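You operate a simulated robot arm through the tools that you are given. There is no shell and no other tool.

You run a simulated two-armed robot. Do the job below in one go: nothing can be reset, and whatever is moved stays where it is left.

TASK
Replace the wheel's brown axle pin with the green one, pushed home.
Fine: brown pin in the waste tub, a patch of the wheel greased, dabber back. Set down upright: grease dabber. A coat counts when it lies all over at full strength: go over it till it gets no stronger.
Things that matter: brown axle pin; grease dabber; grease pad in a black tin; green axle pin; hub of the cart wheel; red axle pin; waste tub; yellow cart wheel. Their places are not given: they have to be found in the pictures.

The check looks at the end state, three seconds after you hand in, the way a careful person would. Anything else that was tipped, shoved, dropped, spilled or broken makes it a failure.

THE ROBOT
Two 6-joint arms with two-finger parallel grippers on one trunk that stands fixed in place. Base frame: the origin is at the foot of the trunk, x ahead of it, y to its left, z up; the work surface is at about z = 0.8. Lengths are in m, angles in rad, forces in N, time in s.
The left shoulder is at [-0.077, 0.177, 0.832], the right one opposite. With the tool pointing down near the work surface each hand reaches from about 0.1 to 0.72 m from the base axis, measured 20 degrees to its own side. Payload 1.57 kg a hand.
The TCP of each hand is the grasp point between the finger pads, 0.03 m short of the fingertips. In the tool frame z runs along the fingers and y along their closing line. Largest opening 0.08 m; finger width 0.017, thickness 0.012; the body of the gripper, 0.04 by 0.082 m, starts 0.08 m behind the TCP.
Orientation is that of the tool frame in the base frame, as a unit quaternion [w, x, y, z]. With the fingers straight down and closing along the base's y, the tool's x points along the base's -x, its y along +y and its z along -z.

THE INTERFACE
- The arms move only by the tool move_arm. It takes "left_steps", "right_steps" or both (then of equal length, played together; a hand with none holds still); each is a list of rows, each a list of 3 entries, a list of its own where there are three numbers: the gripper command, from -1 (shut) to 1 (fully open), values between in proportion, then the shift along the tool's x, y, z in units of 300 mm (1.0 is 300 mm), then the turn, a rotation vector about the tool's x, y, z in units of 90 degrees (1.0 is 90 degrees). In form: [[jaw, [dx, dy, dz], [ax, ay, az]], ...]. A call has 1 to 20 rows; each row is the pose to reach, as a shift and turn from the pose commanded when the call began, along the tool's axes at that moment. A call with a number of a shift or a turn outside -1 to 1 is refused whole. A row lasts 0.2 s, in which the tool goes at most 0.05 m and 0.15 rad; a call with a longer step from one row to the next is refused whole, and so is a gripper value outside its range. Where a pose cannot be reached the arm comes as near as it can. A force on the tool above 40 N (or 10 N above the force at the start of the call, whichever is more), or a blocked arm, ends the call early, and 0.2 s more pass. Each finger travels about 0.072 m/s and halts on what it meets, pressing with about 39 N; the grip force reading is that of the motor and also rises with nothing between the fingers. The clock runs only during rows and for 0.2 s after the last one: add rows that repeat a pose to give the fingers time. It gives the time, the measured TCP pose, the force on the tool (base axes), the opening and the grip force at its end, in the units of the frame above (readings bear some noise), with the torque about the TCP (base axes, N m) and any sound that the robot's microphone picked up, and new pictures: "show" is both (left out), scene, wrist or none (wrist: the cameras of the hands that moved).
- Cameras (640 x 400 px; columns grow to the right, rows downward): "scene" is now at [0.0215, 0.0451, 1.5525]; the picture's right is [0.59, -0.81, 0.00], its down [-0.62, -0.45, -0.64] and it looks along [0.52, 0.38, -0.77] (base axes); focal length 285 px, centre (320, 200). "left" rides on the left gripper at [0.072, 0.007, -0.122] in its tool frame; the picture's right is [-0.09, 1.00, 0.00], its down [-0.84, -0.08, -0.54] and it looks along [-0.54, -0.05, 0.84] (tool axes); focal length 238 px, centre (320, 200). "right" rides on the right gripper at [0.072, -0.007, -0.122] in its tool frame; the picture's right is [0.09, 1.00, 0.00], its down [-0.84, 0.08, -0.54] and it looks along [-0.54, 0.05, 0.84] (tool axes); focal length 238 px, centre (320, 200).
- raise_lower(by): moves the trunk up (or, below 0, down) by that many m; the arms and the scene camera ride with it, the base frame stays. It gives what a move gives, with no picture.
- head_to(pan, tilt): turns the head with the scene camera to pan (to the left, within 2.496 rad either way) and tilt (down, from -0.506 to 1.204), counted from straight ahead of the robot (the tilt from the chest, where the trunk bows). It gives what a move gives, and a new picture of the scene camera.
- probe_pixels(camera, pixels): there is no depth. For up to 12 entries [column, row, z] of the newest picture of that camera ("zoom" is the newest enlarged one), the place [x, y] in the base frame at which the ray of that pixel passes the height z, good to about 0.002 m. The clock stands still meanwhile.
- zoom(camera, box): a new picture of the part [left, top, right, bottom] of that camera's present view, enlarged. The clock stands still meanwhile.
- finish_job(): hands the job in; it is judged then, once.

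Open the grippers and draw the arms clear of the work before you hand the job in, unless the task says otherwise.

The tools are called by a JSON object that holds its "name" and its "arguments". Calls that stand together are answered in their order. move_arm: Moves the arms, as the interface text tells. Its arguments: {"type":"object","properties":{"left_steps":{"type":"array","items":{"type":"array"}},"right_steps":{"type":"array","items":{"type":"array"}},"show":{"type":"string","enum":["both","scene","wrist","none"]}},"required":[]} The other tools are called the same way: raise_lower (by) moves the trunk up or down; head_to (pan, tilt) turns the head that bears the scene camera; probe_pixels (camera, pixels) gives the place at which the rays of pixels pass given heights; zoom (camera, box) takes an enlarged picture of a part of a camera's view; finish_job () hands the job in.

At the start:

```text
clock: 0.0
left_tool_pos: [0.3774, 0.4316, 1.228]
left_ee_rot: [0.0, -0.001, 1.0, 0.0]
left_contact_force: [0.2, -0.5, 0.3]
left_moment: [0.05, -0.02, -0.01]
left_grip_width: 0.0802
left_finger_force: 0.0
right_tool_pos: [0.4918, 0.0828, 1.1598]
right_ee_rot: [0.0, 0.0, 1.0, 0.0]
right_contact_force: [0.7, 0.1, -0.3]
right_moment: [0.01, 0.0, -0.02]
right_grip_width: 0.08
right_finger_force: 0.0
trunk travel left (down, up): [-0.275, 0.053]
head pan, tilt (commanded): [0.63, 0.878]
```

scene: 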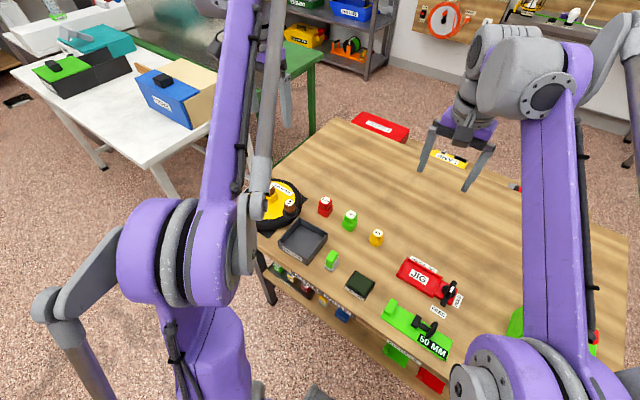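
right: 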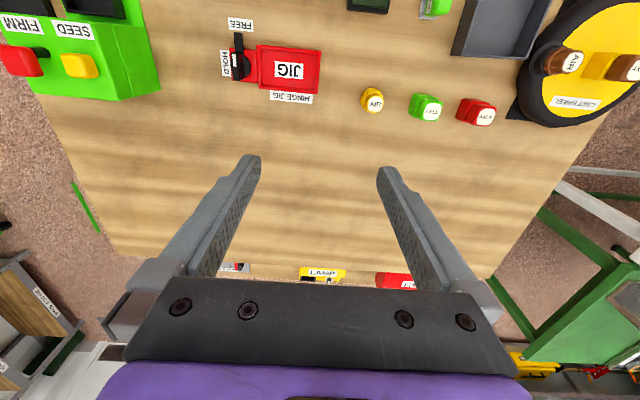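
left: 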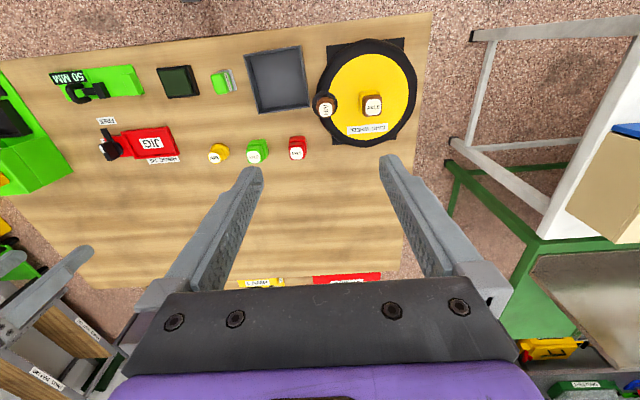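

The left wrist view shows the wheel (about (367,95)) with two brown-topped items, a grey tub at (280,80), a green thing at (222,82), a dark tin at (178,82), and three pins at (297,148), (257,152), (218,153). I'll zoom in to read them.

{"name": "zoom", "arguments": {"camera": "left", "box": [300, 20, 440, 170]}}

{"name": "zoom", "arguments": {"camera": "left", "box": [140, 40, 330, 180]}}

{"name": "zoom", "arguments": {"camera": "scene", "box": [240, 160, 400, 300]}}

{"name": "zoom", "arguments": {"camera": "right", "box": [440, 0, 640, 140]}}

```text
2.67 times, centred on (370, 95) of left
```

zoom: 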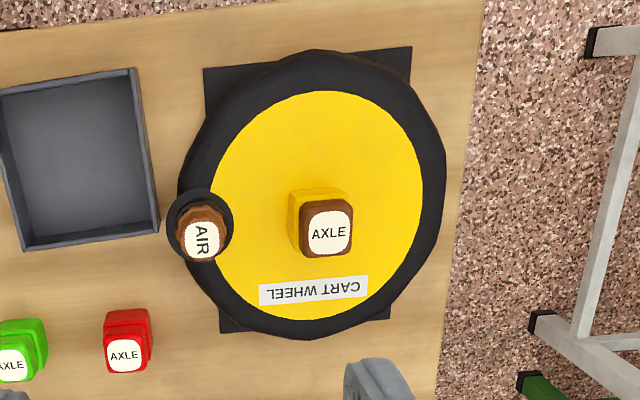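

```text
2.86 times, centred on (235, 110) of left
```

zoom: 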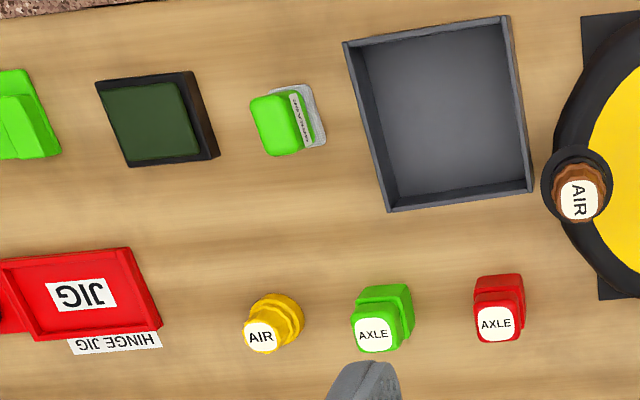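

```text
2.86 times, centred on (320, 230) of scene
```

zoom: 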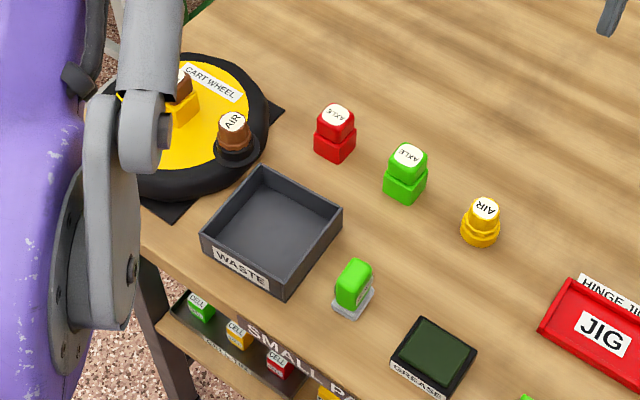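

```text
2.86 times, centred on (540, 70) of right
```

zoom: 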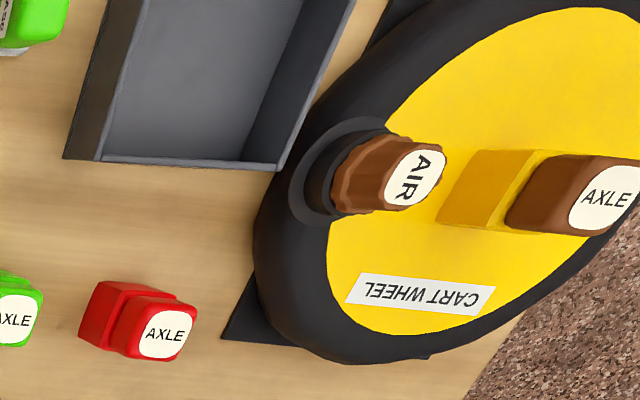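

The pins, tub, dabber, tin and wheel are all visible; next I probe their ground positions with the left camera at assumed heights.

{"name": "probe_pixels", "arguments": {"camera": "left", "pixels": [[372, 105, 0.9], [365, 93, 0.85], [324, 105, 0.88], [280, 80, 0.8], [222, 82, 0.83], [178, 82, 0.82], [297, 150, 0.84], [257, 152, 0.84], [218, 153, 0.84], [152, 143, 0.82], [246, 55, 0.8], [308, 106, 0.8]]}}

{"name": "probe_pixels", "arguments": {"camera": "scene", "pixels": [[303, 240, 0.8], [332, 260, 0.83], [360, 283, 0.82], [325, 206, 0.84], [350, 220, 0.84], [376, 237, 0.84], [290, 206, 0.88], [273, 190, 0.9]]}}

```text
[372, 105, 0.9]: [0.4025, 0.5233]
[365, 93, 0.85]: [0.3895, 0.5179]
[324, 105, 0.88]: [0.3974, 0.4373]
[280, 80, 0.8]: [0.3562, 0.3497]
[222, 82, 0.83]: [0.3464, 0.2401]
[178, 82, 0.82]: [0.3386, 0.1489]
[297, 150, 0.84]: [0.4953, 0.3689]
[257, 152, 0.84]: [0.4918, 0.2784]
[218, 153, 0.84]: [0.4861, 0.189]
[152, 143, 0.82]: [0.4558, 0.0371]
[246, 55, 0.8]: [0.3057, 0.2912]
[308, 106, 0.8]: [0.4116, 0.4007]
```

```text
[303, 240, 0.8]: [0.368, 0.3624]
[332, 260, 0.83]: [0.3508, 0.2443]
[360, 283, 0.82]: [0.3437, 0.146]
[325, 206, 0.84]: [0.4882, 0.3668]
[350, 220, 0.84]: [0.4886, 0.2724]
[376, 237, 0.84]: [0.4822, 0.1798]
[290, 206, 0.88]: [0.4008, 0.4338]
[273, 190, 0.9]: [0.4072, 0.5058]
```

I'll move the left hand over the wheel at about z = 1.05 for a close look at it and any patch markings.

{"name": "move_arm", "arguments": {"left_steps": [[1, [-0.015, 0.045, 0.12], [0, 0, 0]], [1, [-0.03, 0.09, 0.24], [0, 0, 0]], [1, [-0.045, 0.135, 0.36], [0, 0, 0]], [1, [-0.06, 0.18, 0.48], [0, 0, 0]], [1, [-0.075, 0.228, 0.593], [0, 0, 0]], [1, [-0.075, 0.228, 0.593], [0, 0, 0]]]}}

```text
clock: 1.4
left_tool_pos: [0.3987, 0.5009, 1.0501]
left_ee_rot: [-0.001, -0.002, 1.0, 0.0]
left_contact_force: [-0.2, -0.5, -0.5]
left_moment: [0.0, -0.01, 0.02]
left_grip_width: 0.0801
left_finger_force: 0.1
right_tool_pos: [0.4915, 0.0839, 1.1606]
right_ee_rot: [0.0, 0.0, 1.0, -0.001]
right_contact_force: [-0.3, 0.4, -0.6]
right_moment: [0.02, 0.02, 0.04]
right_grip_width: 0.0801
right_finger_force: 0.1
trunk travel left (down, up): [-0.275, 0.053]
head pan, tilt (commanded): [0.63, 0.878]
```

scene: 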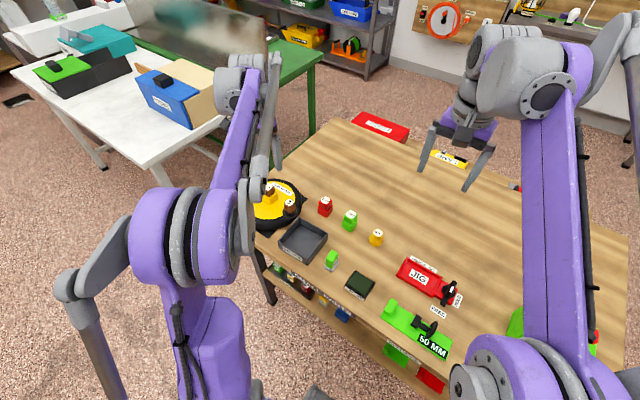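
left: 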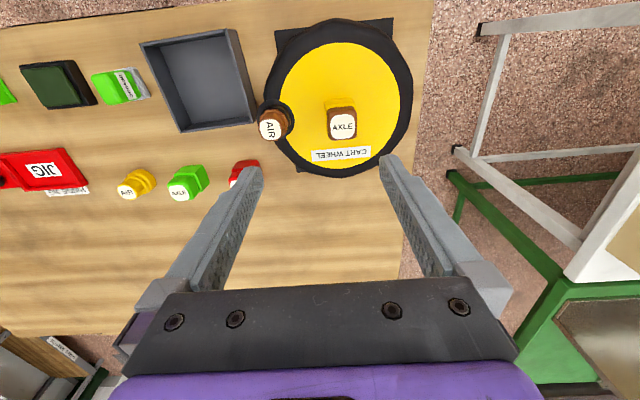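

{"name": "zoom", "arguments": {"camera": "left", "box": [250, 10, 430, 190]}}

{"name": "zoom", "arguments": {"camera": "left", "box": [0, 30, 260, 210]}}

{"name": "zoom", "arguments": {"camera": "scene", "box": [240, 170, 320, 240]}}

```text
2.22 times, centred on (340, 100) of left
```

zoom: 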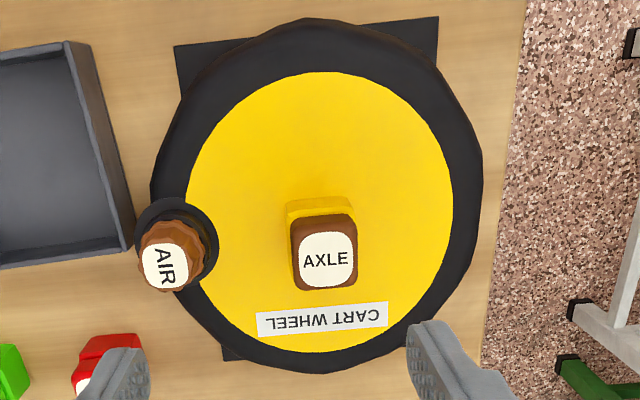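

```text
2.22 times, centred on (130, 120) of left
```

zoom: 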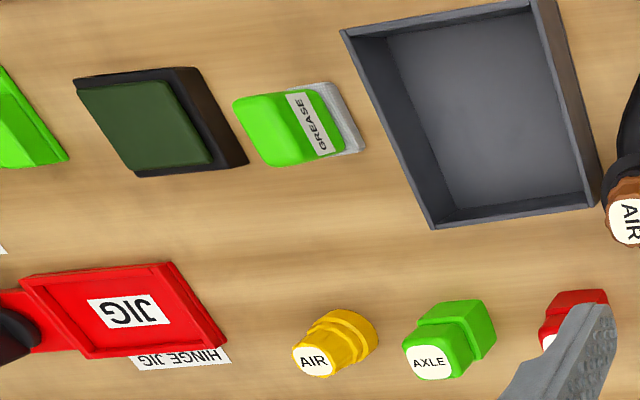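

```text
5.71 times, centred on (280, 205) of scene
```

zoom: 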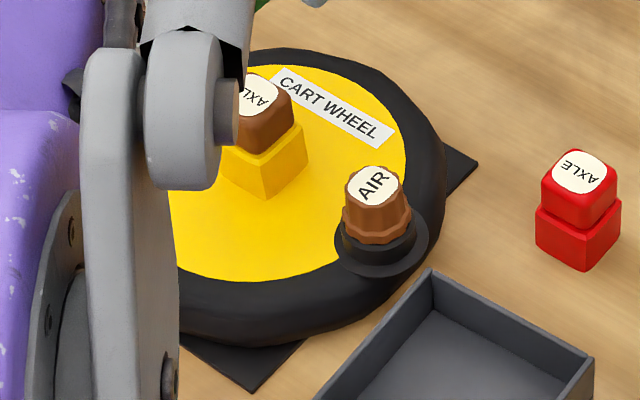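

No marked outline on the wheel yet. I'll zoom the scene view on the green pin and the dabber/tin for shapes.

{"name": "zoom", "arguments": {"camera": "scene", "box": [310, 190, 390, 240]}}

{"name": "zoom", "arguments": {"camera": "scene", "box": [310, 240, 390, 300]}}

{"name": "zoom", "arguments": {"camera": "right", "box": [340, 0, 500, 130]}}

```text
8.00 times, centred on (350, 215) of scene
```

zoom: 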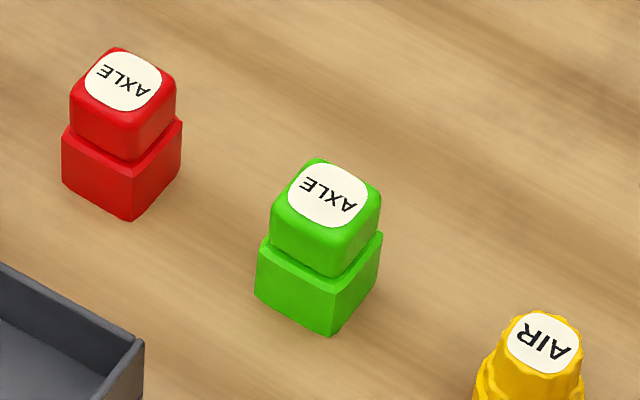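

```text
6.67 times, centred on (350, 270) of scene
```

zoom: 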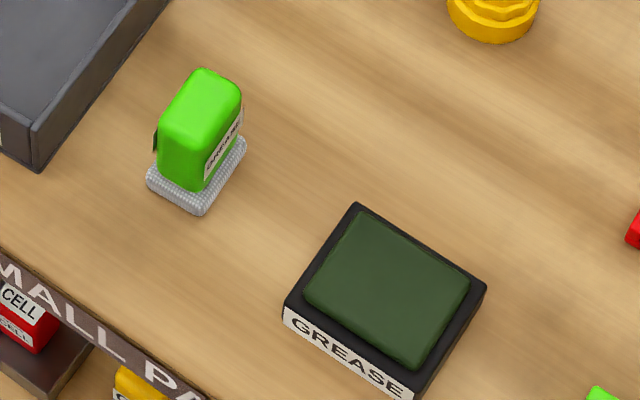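

```text
3.08 times, centred on (420, 65) of right
```

zoom: 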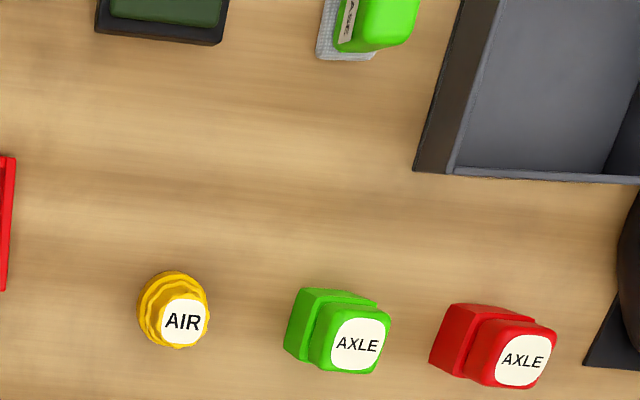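

Probing the green pin's and brown pin's label centres from both cameras at several heights to triangulate height.

{"name": "probe_pixels", "arguments": {"camera": "scene", "pixels": [[351, 214.4, 0.84], [351, 214.4, 0.88], [351.5, 231.9, 0.8], [325, 200.2, 0.84], [325, 200.2, 0.88], [325.8, 217.4, 0.8], [272.5, 190.5, 0.9], [288, 202.5, 0.9], [288, 202.5, 0.86]]}}

{"name": "probe_pixels", "arguments": {"camera": "left", "pixels": [[179.5, 193.4, 0.84], [179.5, 193.4, 0.88], [343, 127, 0.9], [343, 127, 0.94], [269.5, 129, 0.9], [269.5, 129, 0.86]]}}

```text
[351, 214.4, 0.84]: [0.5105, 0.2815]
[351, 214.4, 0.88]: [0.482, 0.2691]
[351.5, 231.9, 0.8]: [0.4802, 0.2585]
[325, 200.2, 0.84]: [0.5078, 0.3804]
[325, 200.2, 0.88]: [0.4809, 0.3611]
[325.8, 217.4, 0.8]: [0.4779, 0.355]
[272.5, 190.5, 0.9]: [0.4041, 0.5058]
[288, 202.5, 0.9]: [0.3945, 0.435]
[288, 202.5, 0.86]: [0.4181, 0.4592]
```

```text
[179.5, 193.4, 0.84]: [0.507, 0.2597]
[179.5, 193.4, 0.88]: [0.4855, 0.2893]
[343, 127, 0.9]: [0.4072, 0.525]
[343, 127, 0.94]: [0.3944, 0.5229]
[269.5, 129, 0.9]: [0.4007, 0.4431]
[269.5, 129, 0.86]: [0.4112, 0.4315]
```

Green pin's top is at about z 0.861, (0.496, 0.275). I'll use the right camera (far side baseline) for the brown pin's and hub's heights.

{"name": "zoom", "arguments": {"camera": "right", "box": [500, 0, 640, 130]}}

{"name": "zoom", "arguments": {"camera": "left", "box": [300, 70, 400, 180]}}

```text
3.08 times, centred on (570, 65) of right
```

zoom: 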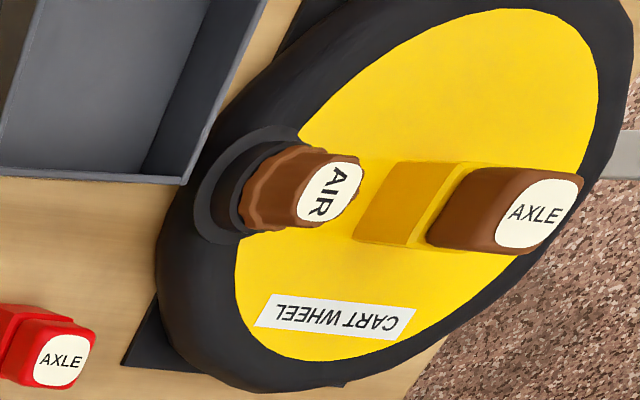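

```text
3.64 times, centred on (350, 125) of left
```

zoom: 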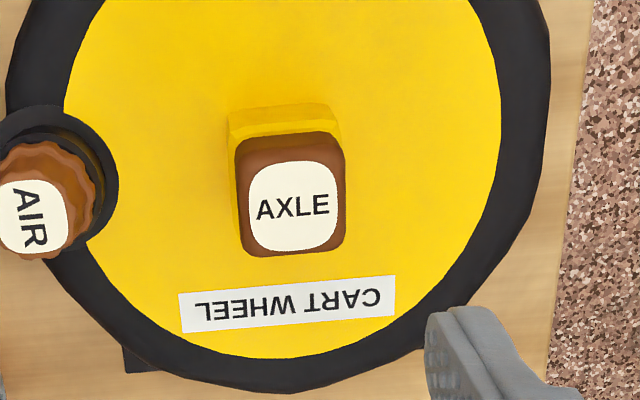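

Probing the brown label from the right camera at about (640,69), and hub outline points.

{"name": "probe_pixels", "arguments": {"camera": "right", "pixels": [[639.5, 69.2, 0.9], [639.5, 69.2, 0.94], [605, 65, 0.9], [605, 65, 0.86]]}}

{"name": "probe_pixels", "arguments": {"camera": "left", "pixels": [[342, 127, 0.9], [342, 127, 0.94], [342, 127, 0.92], [324.5, 100.5, 0.87], [352, 98.5, 0.87], [324.5, 100.5, 0.85], [352, 98.5, 0.85]]}}

```text
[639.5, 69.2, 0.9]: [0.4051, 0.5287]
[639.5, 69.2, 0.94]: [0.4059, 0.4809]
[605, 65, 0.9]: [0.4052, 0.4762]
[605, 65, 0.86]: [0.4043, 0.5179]
```

```text
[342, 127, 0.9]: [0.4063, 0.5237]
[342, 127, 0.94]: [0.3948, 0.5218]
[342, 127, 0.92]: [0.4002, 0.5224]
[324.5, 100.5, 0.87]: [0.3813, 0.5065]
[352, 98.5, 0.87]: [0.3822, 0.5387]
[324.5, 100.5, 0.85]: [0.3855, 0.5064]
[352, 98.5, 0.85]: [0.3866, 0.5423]
```

The brown pin's top is at about (0.404, 0.523, 0.905). I'll go straight above it with tips still 25 mm over it, to get a close look at head, hub and wheel heights.

{"name": "move_arm", "arguments": {"left_steps": [[1, [-0.005, 0.025, 0.1], [0, 0, 0]], [1, [-0.01, 0.05, 0.2], [0, 0, 0]], [1, [-0.014, 0.077, 0.29], [0, 0, 0]], [1, [-0.014, 0.077, 0.3], [0, 0, 0]], [1, [-0.014, 0.077, 0.3], [0, 0, 0]]]}}

```text
clock: 2.6
left_tool_pos: [0.4039, 0.5238, 0.9604]
left_ee_rot: [0.0, -0.001, 1.0, 0.0]
left_contact_force: [0.6, 0.3, -0.5]
left_moment: [0.0, 0.03, -0.01]
left_grip_width: 0.08
left_finger_force: 0.0
right_tool_pos: [0.4921, 0.0822, 1.1599]
right_ee_rot: [0.0, 0.0, 1.0, 0.0]
right_contact_force: [0.4, 0.0, 0.0]
right_moment: [0.05, 0.0, 0.03]
right_grip_width: 0.08
right_finger_force: 0.1
trunk travel left (down, up): [-0.275, 0.053]
head pan, tilt (commanded): [0.63, 0.878]
```

scene: 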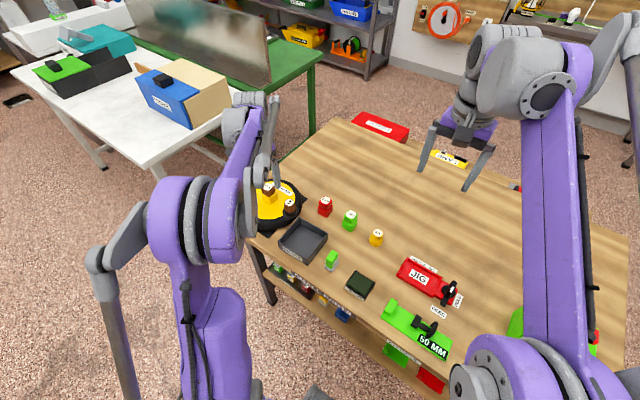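
left: 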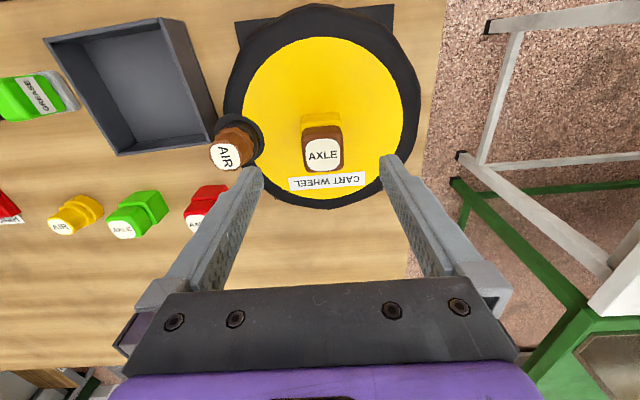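

{"name": "zoom", "arguments": {"camera": "left", "box": [200, 80, 420, 220]}}

{"name": "zoom", "arguments": {"camera": "scene", "box": [240, 170, 310, 235]}}

```text
2.86 times, centred on (310, 150) of left
```

zoom: 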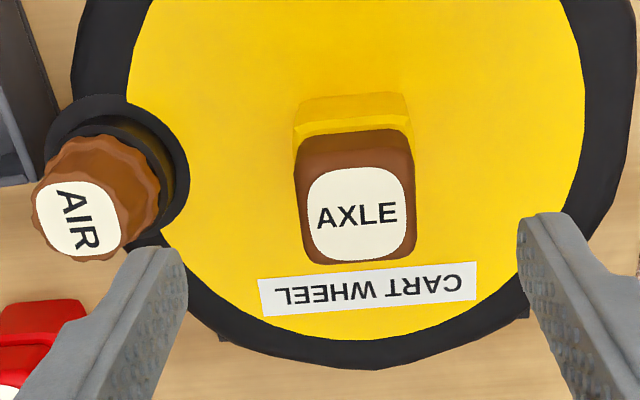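

```text
6.15 times, centred on (275, 202) of scene
```

zoom: 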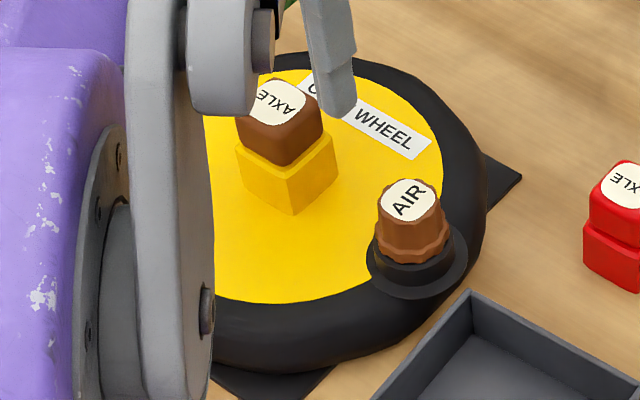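

Probing the hub's near corner (bottom (270.6,204.3), top (270.9,199.2)) and label centre (268.5,186.1) in the scene view for heights.

{"name": "probe_pixels", "arguments": {"camera": "scene", "pixels": [[270.6, 204.3, 0.82], [270.6, 204.3, 0.84], [270.6, 204.3, 0.86], [270.9, 199.2, 0.84], [270.9, 199.2, 0.86], [270.9, 199.2, 0.88], [270.6, 196.5, 0.86], [270.6, 196.5, 0.88], [268.5, 186.1, 0.9], [268.5, 186.1, 0.91]]}}

{"name": "probe_pixels", "arguments": {"camera": "left", "pixels": [[324.3, 154, 0.9], [324.3, 154, 0.91], [302.5, 125, 0.87], [341, 122.5, 0.87], [303, 115.5, 0.84], [339, 112.5, 0.84], [301, 130, 0.87]]}}

```text
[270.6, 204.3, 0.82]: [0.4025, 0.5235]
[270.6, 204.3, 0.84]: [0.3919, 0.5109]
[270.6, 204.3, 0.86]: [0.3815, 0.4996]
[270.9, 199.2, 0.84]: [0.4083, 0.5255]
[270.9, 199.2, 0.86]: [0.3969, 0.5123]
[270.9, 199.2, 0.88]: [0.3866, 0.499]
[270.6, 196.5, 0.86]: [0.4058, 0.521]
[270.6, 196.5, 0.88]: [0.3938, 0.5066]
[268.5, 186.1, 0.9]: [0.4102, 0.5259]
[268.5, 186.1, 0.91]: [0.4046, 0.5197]
```

```text
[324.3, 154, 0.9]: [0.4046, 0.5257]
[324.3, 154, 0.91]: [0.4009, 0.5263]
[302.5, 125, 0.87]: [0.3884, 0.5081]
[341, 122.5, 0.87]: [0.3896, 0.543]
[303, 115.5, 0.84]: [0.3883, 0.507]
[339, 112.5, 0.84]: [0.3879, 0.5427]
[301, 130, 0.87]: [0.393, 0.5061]
```

Estimates: wheel face z≈0.848, hub top ≈0.875, pin head 0.875–0.905 centred near (0.405, 0.525). I'll descend so the tips stop at ≈0.878, just above the hub, and close on the head.

{"name": "move_arm", "arguments": {"left_steps": [[1, [-0.003, 0.007, 0.06], [0, 0, 0]], [1, [-0.003, 0.007, 0.12], [0, 0, 0]], [1, [-0.003, 0.007, 0.173], [0, 0, 0]], [1, [-0.003, 0.007, 0.173], [0, 0, 0]], [0.2, [-0.003, 0.007, 0.173], [0, 0, 0]], [-0.2, [-0.003, 0.007, 0.173], [0, 0, 0]], [-0.4, [-0.003, 0.007, 0.173], [0, 0, 0]], [-0.4, [-0.003, 0.007, 0.173], [0, 0, 0]]]}}

```text
clock: 4.4
left_tool_pos: [0.4039, 0.5251, 0.9096]
left_ee_rot: [0.0, -0.001, 1.0, 0.0]
left_contact_force: [0.3, -0.2, 0.3]
left_moment: [0.01, 0.01, 0.01]
left_grip_width: 0.0328
left_finger_force: 38.9
right_tool_pos: [0.4906, 0.0835, 1.1594]
right_ee_rot: [0.0, 0.001, 1.0, 0.0]
right_contact_force: [-0.3, -0.4, -0.3]
right_moment: [0.05, -0.05, 0.0]
right_grip_width: 0.08
right_finger_force: 0.1
trunk travel left (down, up): [-0.275, 0.053]
head pan, tilt (commanded): [0.63, 0.878]
```

scene: 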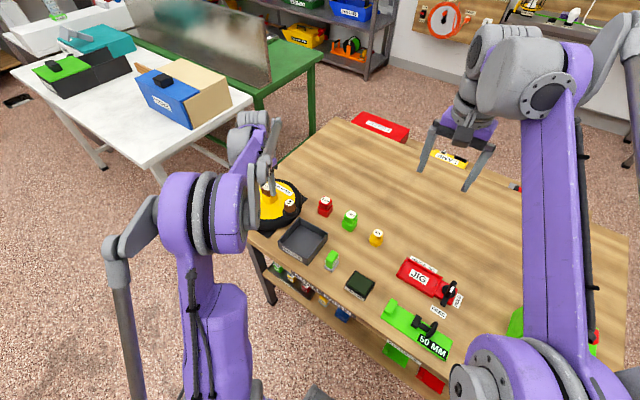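
left: 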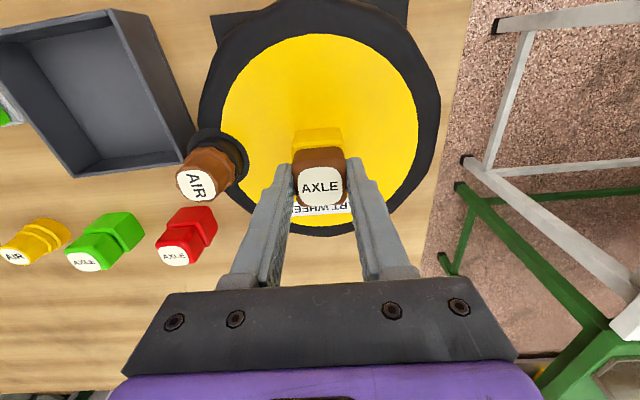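

The head is gripped at 0.0328 m with 38.9 N. Now I pull it straight up in small steps.

{"name": "move_arm", "arguments": {"left_steps": [[-0.6, [0, 0, -0.01], [0, 0, 0]], [-0.6, [0, 0, -0.025], [0, 0, 0]], [-0.6, [0, 0, -0.04], [0, 0, 0]], [-0.6, [0, 0, -0.06], [0, 0, 0]], [-0.6, [0, 0, -0.08], [0, 0, 0]], [-0.6, [0, 0, -0.1], [0, 0, 0]], [-0.6, [0, 0, -0.12], [0, 0, 0]]]}}

```text
clock: 6.0
left_tool_pos: [0.404, 0.5254, 0.944]
left_ee_rot: [0.0, 0.0, 1.0, 0.0]
left_contact_force: [-0.3, 0.4, -0.6]
left_moment: [0.03, -0.01, 0.01]
left_grip_width: 0.0328
left_finger_force: 39.6
right_tool_pos: [0.4919, 0.0832, 1.161]
right_ee_rot: [0.001, -0.001, 1.0, 0.0]
right_contact_force: [-0.2, -0.1, -0.4]
right_moment: [-0.01, -0.01, -0.01]
right_grip_width: 0.0798
right_finger_force: 0.0
trunk travel left (down, up): [-0.275, 0.053]
head pan, tilt (commanded): [0.63, 0.878]
```

scene: 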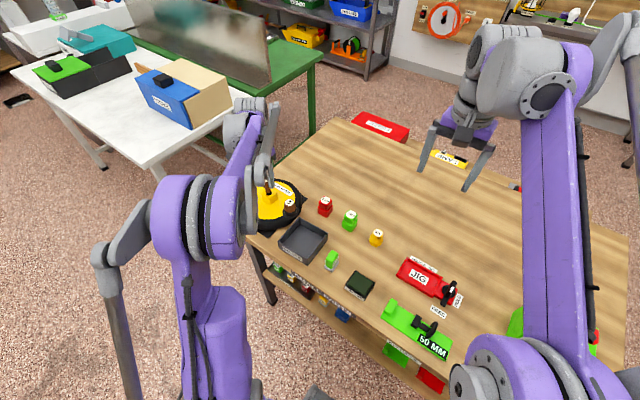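
left: 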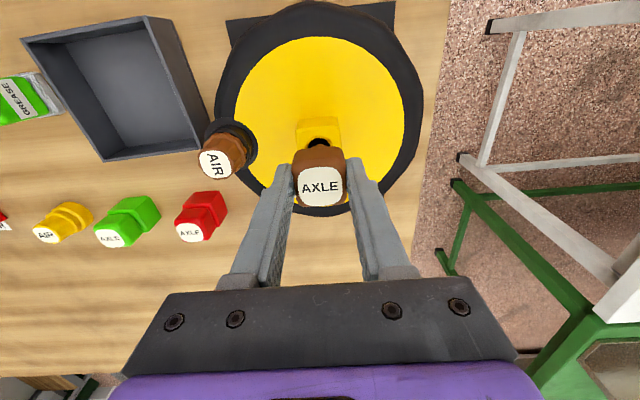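

{"name": "zoom", "arguments": {"camera": "scene", "box": [240, 165, 310, 225]}}

{"name": "zoom", "arguments": {"camera": "left", "box": [250, 90, 390, 220]}}

```text
6.67 times, centred on (275, 195) of scene
```

zoom: 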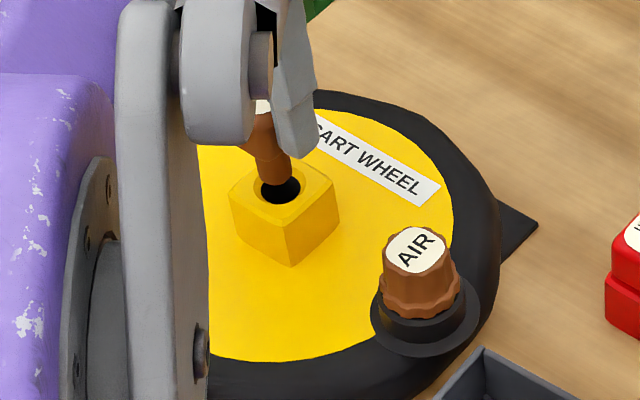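

```text
3.08 times, centred on (320, 155) of left
```

zoom: 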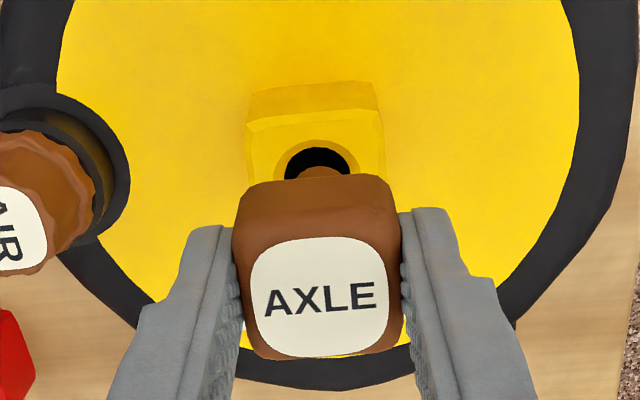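

The pin has a round shank and is nearly out of the round chamfered hole. I lift it clear and then move it toward the tub.

{"name": "move_arm", "arguments": {"left_steps": [[-0.6, [0, 0, -0.05], [0, 0, 0]], [-0.6, [0, 0, -0.15], [0, 0, 0]], [-0.6, [0, 0, -0.25], [0, 0, 0]], [-0.6, [0, -0.1, -0.3], [0, 0, 0]], [-0.6, [0.03, -0.22, -0.3], [0, 0, 0]], [-0.6, [0.06, -0.34, -0.3], [0, 0, 0]], [-0.6, [0.09, -0.46, -0.3], [0, 0, 0]], [-0.6, [0.1, -0.5, -0.3], [0, 0, 0]], [-0.6, [0.1, -0.5, -0.3], [0, 0, 0]]]}}

```text
clock: 8.0
left_tool_pos: [0.3734, 0.3748, 1.0348]
left_ee_rot: [0.0, 0.0, 1.0, 0.0]
left_contact_force: [-1.5, 0.8, -0.1]
left_moment: [0.01, 0.0, -0.01]
left_grip_width: 0.0327
left_finger_force: 39.3
right_tool_pos: [0.4907, 0.0829, 1.1603]
right_ee_rot: [0.0, 0.0, 1.0, 0.0]
right_contact_force: [-0.7, 0.8, -0.9]
right_moment: [-0.01, -0.02, 0.0]
right_grip_width: 0.0802
right_finger_force: 0.1
trunk travel left (down, up): [-0.275, 0.053]
head pan, tilt (commanded): [0.63, 0.878]
```

scene: 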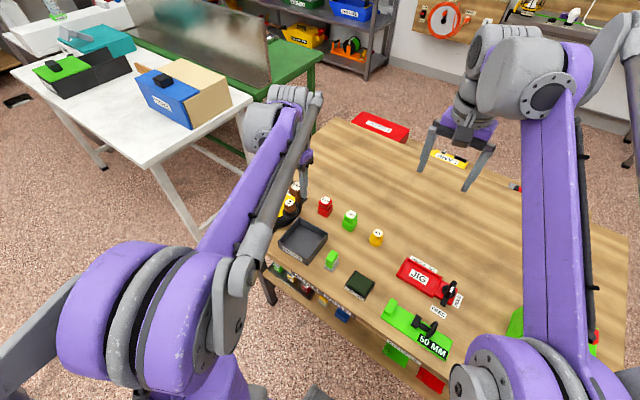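
left: 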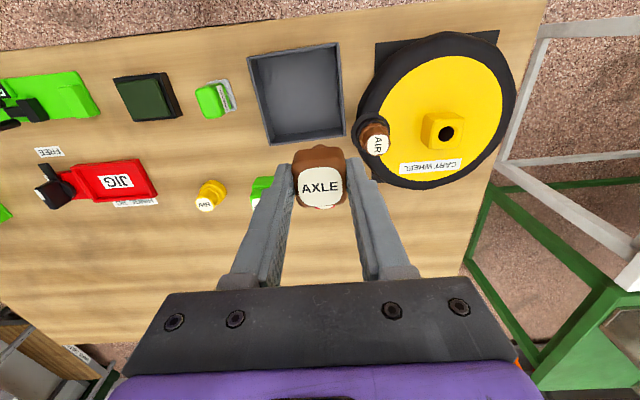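

The brown pin is out and held over the bench; I zoom on the tub to find its rim and floor.

{"name": "zoom", "arguments": {"camera": "left", "box": [190, 30, 360, 160]}}

{"name": "zoom", "arguments": {"camera": "scene", "box": [260, 170, 340, 280]}}

{"name": "probe_pixels", "arguments": {"camera": "left", "pixels": [[247, 57, 0.83], [338, 43, 0.83], [346, 134, 0.83], [271, 146, 0.83], [258, 57, 0.8], [336, 45, 0.8], [343, 128, 0.8], [275, 139, 0.8]]}}

```text
3.08 times, centred on (275, 95) of left
```

zoom: 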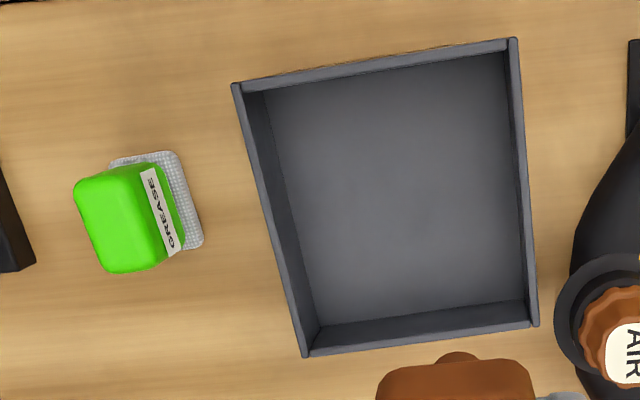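

```text
3.64 times, centred on (300, 225) of scene
```

zoom: 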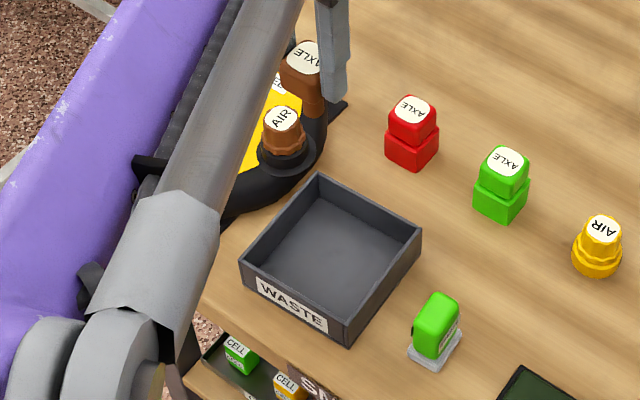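

```text
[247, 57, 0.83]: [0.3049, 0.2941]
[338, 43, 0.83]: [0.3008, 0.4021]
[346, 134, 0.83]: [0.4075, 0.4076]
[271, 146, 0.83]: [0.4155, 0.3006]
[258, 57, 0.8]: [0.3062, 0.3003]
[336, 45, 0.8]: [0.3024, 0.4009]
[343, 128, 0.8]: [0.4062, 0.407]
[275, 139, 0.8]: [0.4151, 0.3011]
```

Tub spans x 0.303–0.413, y 0.295–0.405, floor ≈0.80, rim ≈0.83. I lower the brown pin into its centre, release it close to the floor and rise.

{"name": "move_arm", "arguments": {"left_steps": [[-0.6, [0.0533, -0.08, 0.08], [0, 0, 0]], [-0.6, [0.0533, -0.08, 0.2], [0, 0, 0]], [-0.6, [0.0533, -0.08, 0.32], [0, 0, 0]], [-0.6, [0.0533, -0.08, 0.42], [0, 0, 0]], [-0.6, [0.0533, -0.08, 0.47], [0, 0, 0]], [-0.6, [0.0533, -0.08, 0.5], [0, 0, 0]], [-0.6, [0.0533, -0.08, 0.5], [0, 0, 0]]]}}

```text
clock: 9.6
left_tool_pos: [0.3573, 0.3526, 0.885]
left_ee_rot: [0.0, -0.001, 1.0, 0.0]
left_contact_force: [0.4, -0.6, -0.4]
left_moment: [0.01, 0.01, 0.0]
left_grip_width: 0.0331
left_finger_force: 38.8
right_tool_pos: [0.4904, 0.0838, 1.1596]
right_ee_rot: [0.0, 0.0, 1.0, 0.0]
right_contact_force: [0.9, -0.2, -0.4]
right_moment: [0.03, -0.03, 0.0]
right_grip_width: 0.0799
right_finger_force: 0.1
trunk travel left (down, up): [-0.275, 0.053]
head pan, tilt (commanded): [0.63, 0.878]
```

scene: 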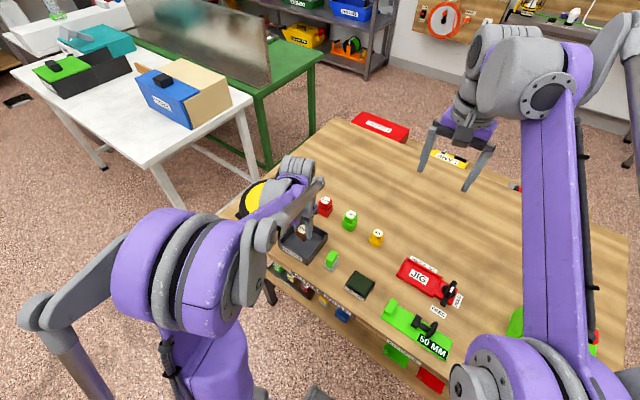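
left: 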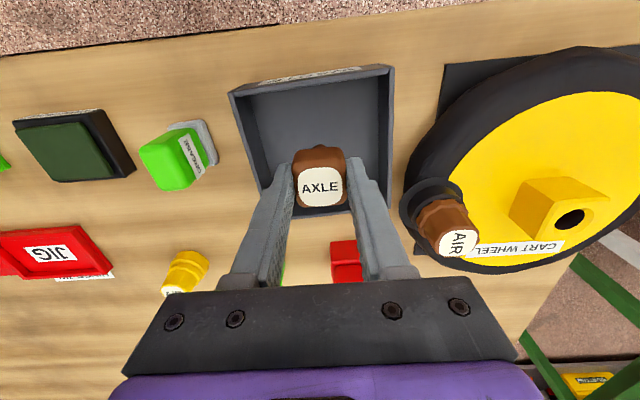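

{"name": "zoom", "arguments": {"camera": "scene", "box": [270, 200, 340, 270]}}

```text
5.71 times, centred on (305, 235) of scene
```

zoom: 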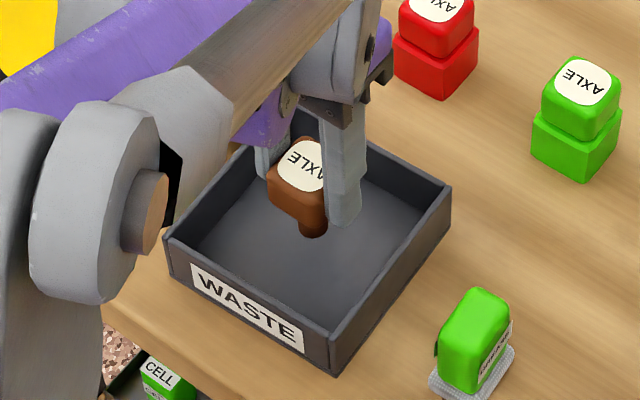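

The shank is short and still about 2 cm over the floor; I lower another 15 mm, open slightly, and rise.

{"name": "move_arm", "arguments": {"left_steps": [[-0.6, [0, 0, 0.025], [0, 0, 0]], [-0.6, [0, 0, 0.05], [0, 0, 0]], [-0.6, [0, 0, 0.05], [0, 0, 0]], [0.0, [0, 0, 0.05], [0, 0, 0]], [0.2, [0, 0, 0.05], [0, 0, 0]], [0.2, [0, 0, 0.05], [0, 0, 0]], [0.2, [0, 0, 0.0], [0, 0, 0]], [0.2, [0, 0, -0.1], [0, 0, 0]], [0.2, [0, 0, -0.25], [0, 0, 0]], [0.2, [0, 0, -0.4], [0, 0, 0]], [0.2, [0, 0, -0.5], [0, 0, 0]], [0.2, [0, 0, -0.5], [0, 0, 0]]]}}

```text
clock: 12.2
left_tool_pos: [0.3596, 0.3523, 1.0338]
left_ee_rot: [0.0, -0.001, 1.0, 0.0]
left_contact_force: [-0.1, 0.0, -0.6]
left_moment: [0.05, -0.03, 0.02]
left_grip_width: 0.0477
left_finger_force: 0.1
right_tool_pos: [0.491, 0.0839, 1.1609]
right_ee_rot: [0.0, 0.001, 1.0, 0.0]
right_contact_force: [0.2, -0.5, -0.2]
right_moment: [0.01, 0.03, -0.03]
right_grip_width: 0.0799
right_finger_force: 0.1
trunk travel left (down, up): [-0.275, 0.053]
head pan, tilt (commanded): [0.63, 0.878]
```

scene: 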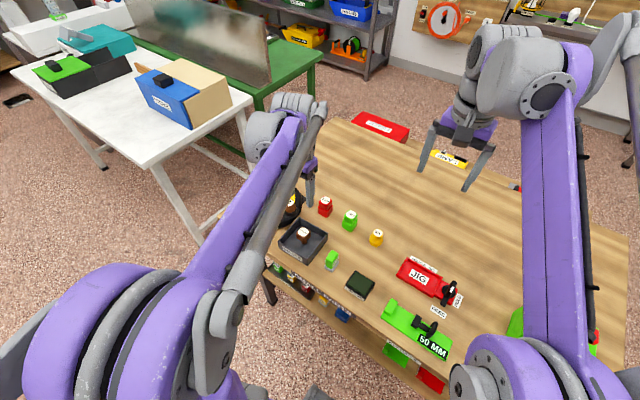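
left: 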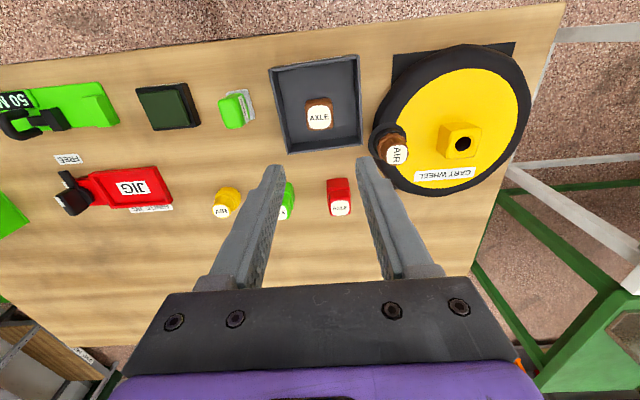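

The brown pin stands in the tub. Next I go over the green axle pin near (0.496, 0.275) at TCP z≈0.95 to look at its yaw.

{"name": "move_arm", "arguments": {"left_steps": [[0.6, [-0.1, -0.056, 0.06], [0, 0, 0]], [0.8, [-0.2, -0.112, 0.12], [0, 0, 0]], [1, [-0.3, -0.168, 0.18], [0, 0, 0]], [1, [-0.4, -0.223, 0.24], [0, 0, 0]], [1, [-0.453, -0.253, 0.28], [0, 0, 0]], [1, [-0.453, -0.253, 0.28], [0, 0, 0]]]}}

```text
clock: 13.6
left_tool_pos: [0.4963, 0.2758, 0.9511]
left_ee_rot: [-0.001, -0.001, 1.0, 0.0]
left_contact_force: [-0.4, -0.3, -0.7]
left_moment: [0.01, -0.03, 0.0]
left_grip_width: 0.0801
left_finger_force: 0.0
right_tool_pos: [0.4915, 0.0841, 1.1612]
right_ee_rot: [0.001, -0.001, 1.0, -0.001]
right_contact_force: [-0.2, 0.5, -0.6]
right_moment: [0.01, -0.01, 0.02]
right_grip_width: 0.0798
right_finger_force: 0.0
trunk travel left (down, up): [-0.275, 0.053]
head pan, tilt (commanded): [0.63, 0.878]
```

scene: 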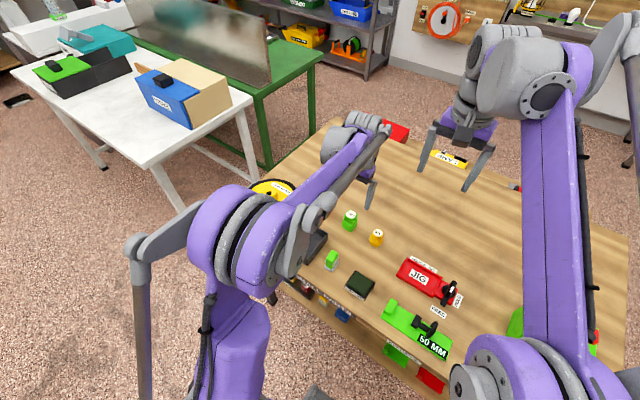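
left: 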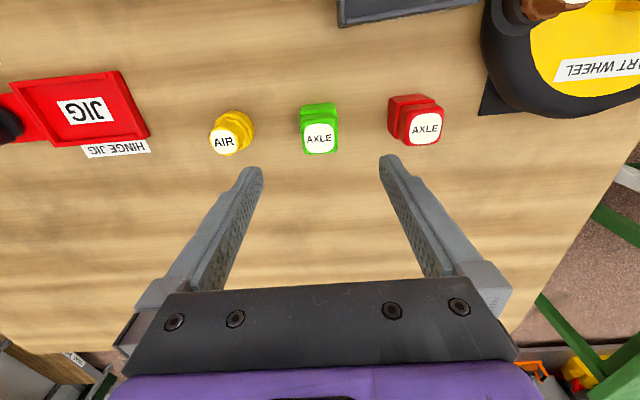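

{"name": "zoom", "arguments": {"camera": "left", "box": [260, 80, 380, 170]}}

```text
4.44 times, centred on (320, 125) of left
```

zoom: 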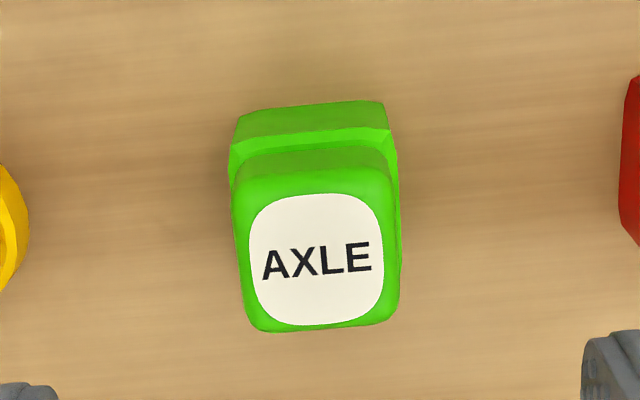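

{"name": "probe_pixels", "arguments": {"camera": "left", "pixels": [[319.3, 138.5, 0.861], [301.2, 102.5, 0.803], [334.2, 98.7, 0.803], [302.5, 138, 0.861], [336, 136, 0.861], [319, 153, 0.858]]}}

```text
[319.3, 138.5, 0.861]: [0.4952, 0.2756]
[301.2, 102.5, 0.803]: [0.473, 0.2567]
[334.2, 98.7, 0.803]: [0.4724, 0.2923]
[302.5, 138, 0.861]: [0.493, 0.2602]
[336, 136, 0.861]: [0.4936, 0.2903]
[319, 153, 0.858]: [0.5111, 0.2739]
```

Green pin centre ≈(0.495, 0.275), aligned with the base axes. I descend so tips stop just above the lower block and close on the head.

{"name": "move_arm", "arguments": {"left_steps": [[1, [-0.003, 0, 0.08], [0, 0, 0]], [1, [-0.003, 0, 0.16], [0, 0, 0]], [1, [-0.003, 0, 0.24], [0, 0, 0]], [1, [-0.003, 0, 0.283], [0, 0, 0]], [1, [-0.003, 0, 0.283], [0, 0, 0]], [0.2, [-0.003, 0, 0.283], [0, 0, 0]], [-0.2, [-0.003, 0, 0.283], [0, 0, 0]], [-0.5, [-0.003, 0, 0.283], [0, 0, 0]], [-0.6, [-0.003, 0, 0.283], [0, 0, 0]]]}}

```text
clock: 15.6
left_tool_pos: [0.4954, 0.274, 0.866]
left_ee_rot: [0.0, 0.0, 1.0, 0.0]
left_contact_force: [0.8, -0.1, -0.5]
left_moment: [0.0, -0.02, 0.0]
left_grip_width: 0.0326
left_finger_force: 39.2
right_tool_pos: [0.4912, 0.0826, 1.1606]
right_ee_rot: [0.0, -0.001, 1.0, 0.0]
right_contact_force: [0.7, -0.2, -0.1]
right_moment: [0.0, -0.02, 0.0]
right_grip_width: 0.0799
right_finger_force: 0.1
trunk travel left (down, up): [-0.275, 0.053]
head pan, tilt (commanded): [0.63, 0.878]
```

scene: 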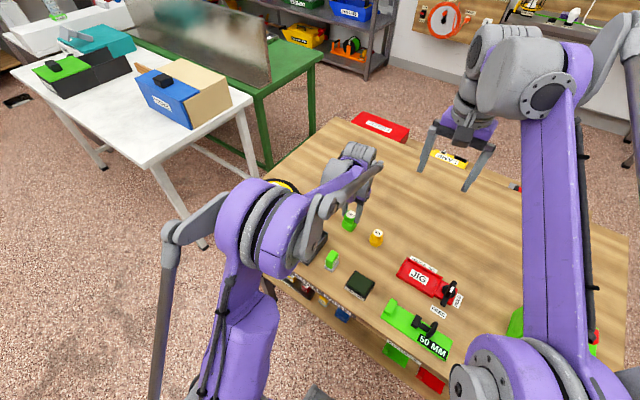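
left: 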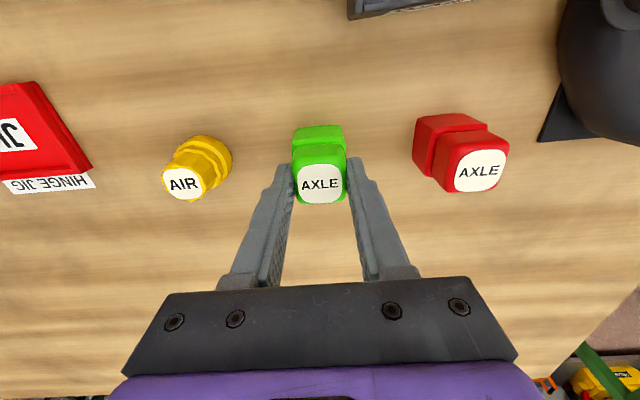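

The green head is gripped (0.0326 m, 39 N). I lift it slowly by about 4 cm and check whether the lower block stays on the table.

{"name": "move_arm", "arguments": {"left_steps": [[-0.6, [0, 0, -0.02], [0, 0, 0]], [-0.6, [0, 0, -0.04], [0, 0, 0]], [-0.6, [0, 0, -0.06], [0, 0, 0]], [-0.6, [0, 0, -0.09], [0, 0, 0]], [-0.6, [0, 0, -0.12], [0, 0, 0]], [-0.6, [0, 0, -0.16], [0, 0, 0]], [-0.6, [0, 0, -0.16], [0, 0, 0]]]}}

{"name": "zoom", "arguments": {"camera": "left", "box": [240, 70, 400, 220]}}

{"name": "zoom", "arguments": {"camera": "scene", "box": [310, 170, 400, 250]}}

```text
clock: 17.2
left_tool_pos: [0.4953, 0.2755, 0.914]
left_ee_rot: [0.0, -0.001, 1.0, 0.0]
left_contact_force: [0.4, 0.6, -1.1]
left_moment: [0.0, -0.07, 0.0]
left_grip_width: 0.0329
left_finger_force: 38.8
right_tool_pos: [0.4907, 0.084, 1.16]
right_ee_rot: [0.0, 0.001, 1.0, 0.001]
right_contact_force: [-0.2, 0.0, 0.4]
right_moment: [0.0, 0.03, 0.02]
right_grip_width: 0.0801
right_finger_force: 0.1
trunk travel left (down, up): [-0.275, 0.053]
head pan, tilt (commanded): [0.63, 0.878]
```

scene: 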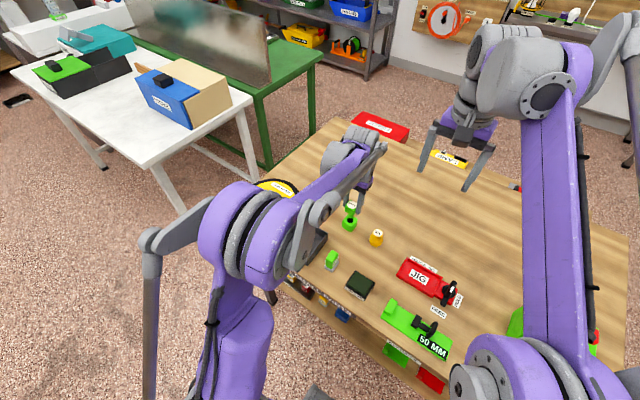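
left: 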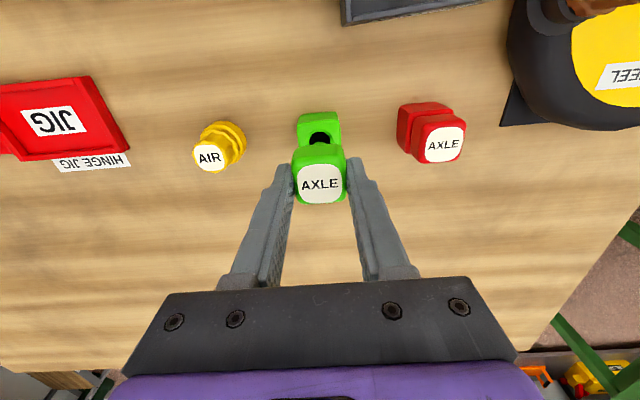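

```text
2.67 times, centred on (320, 145) of left
```

zoom: 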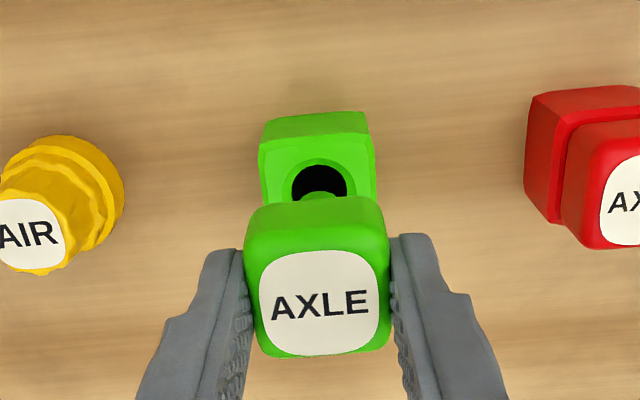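

```text
5.00 times, centred on (355, 210) of scene
```

zoom: 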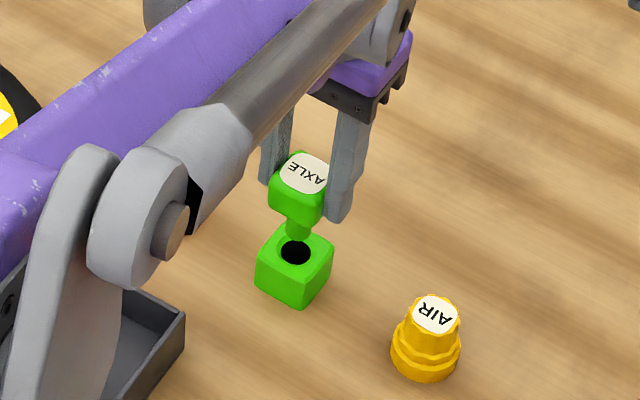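

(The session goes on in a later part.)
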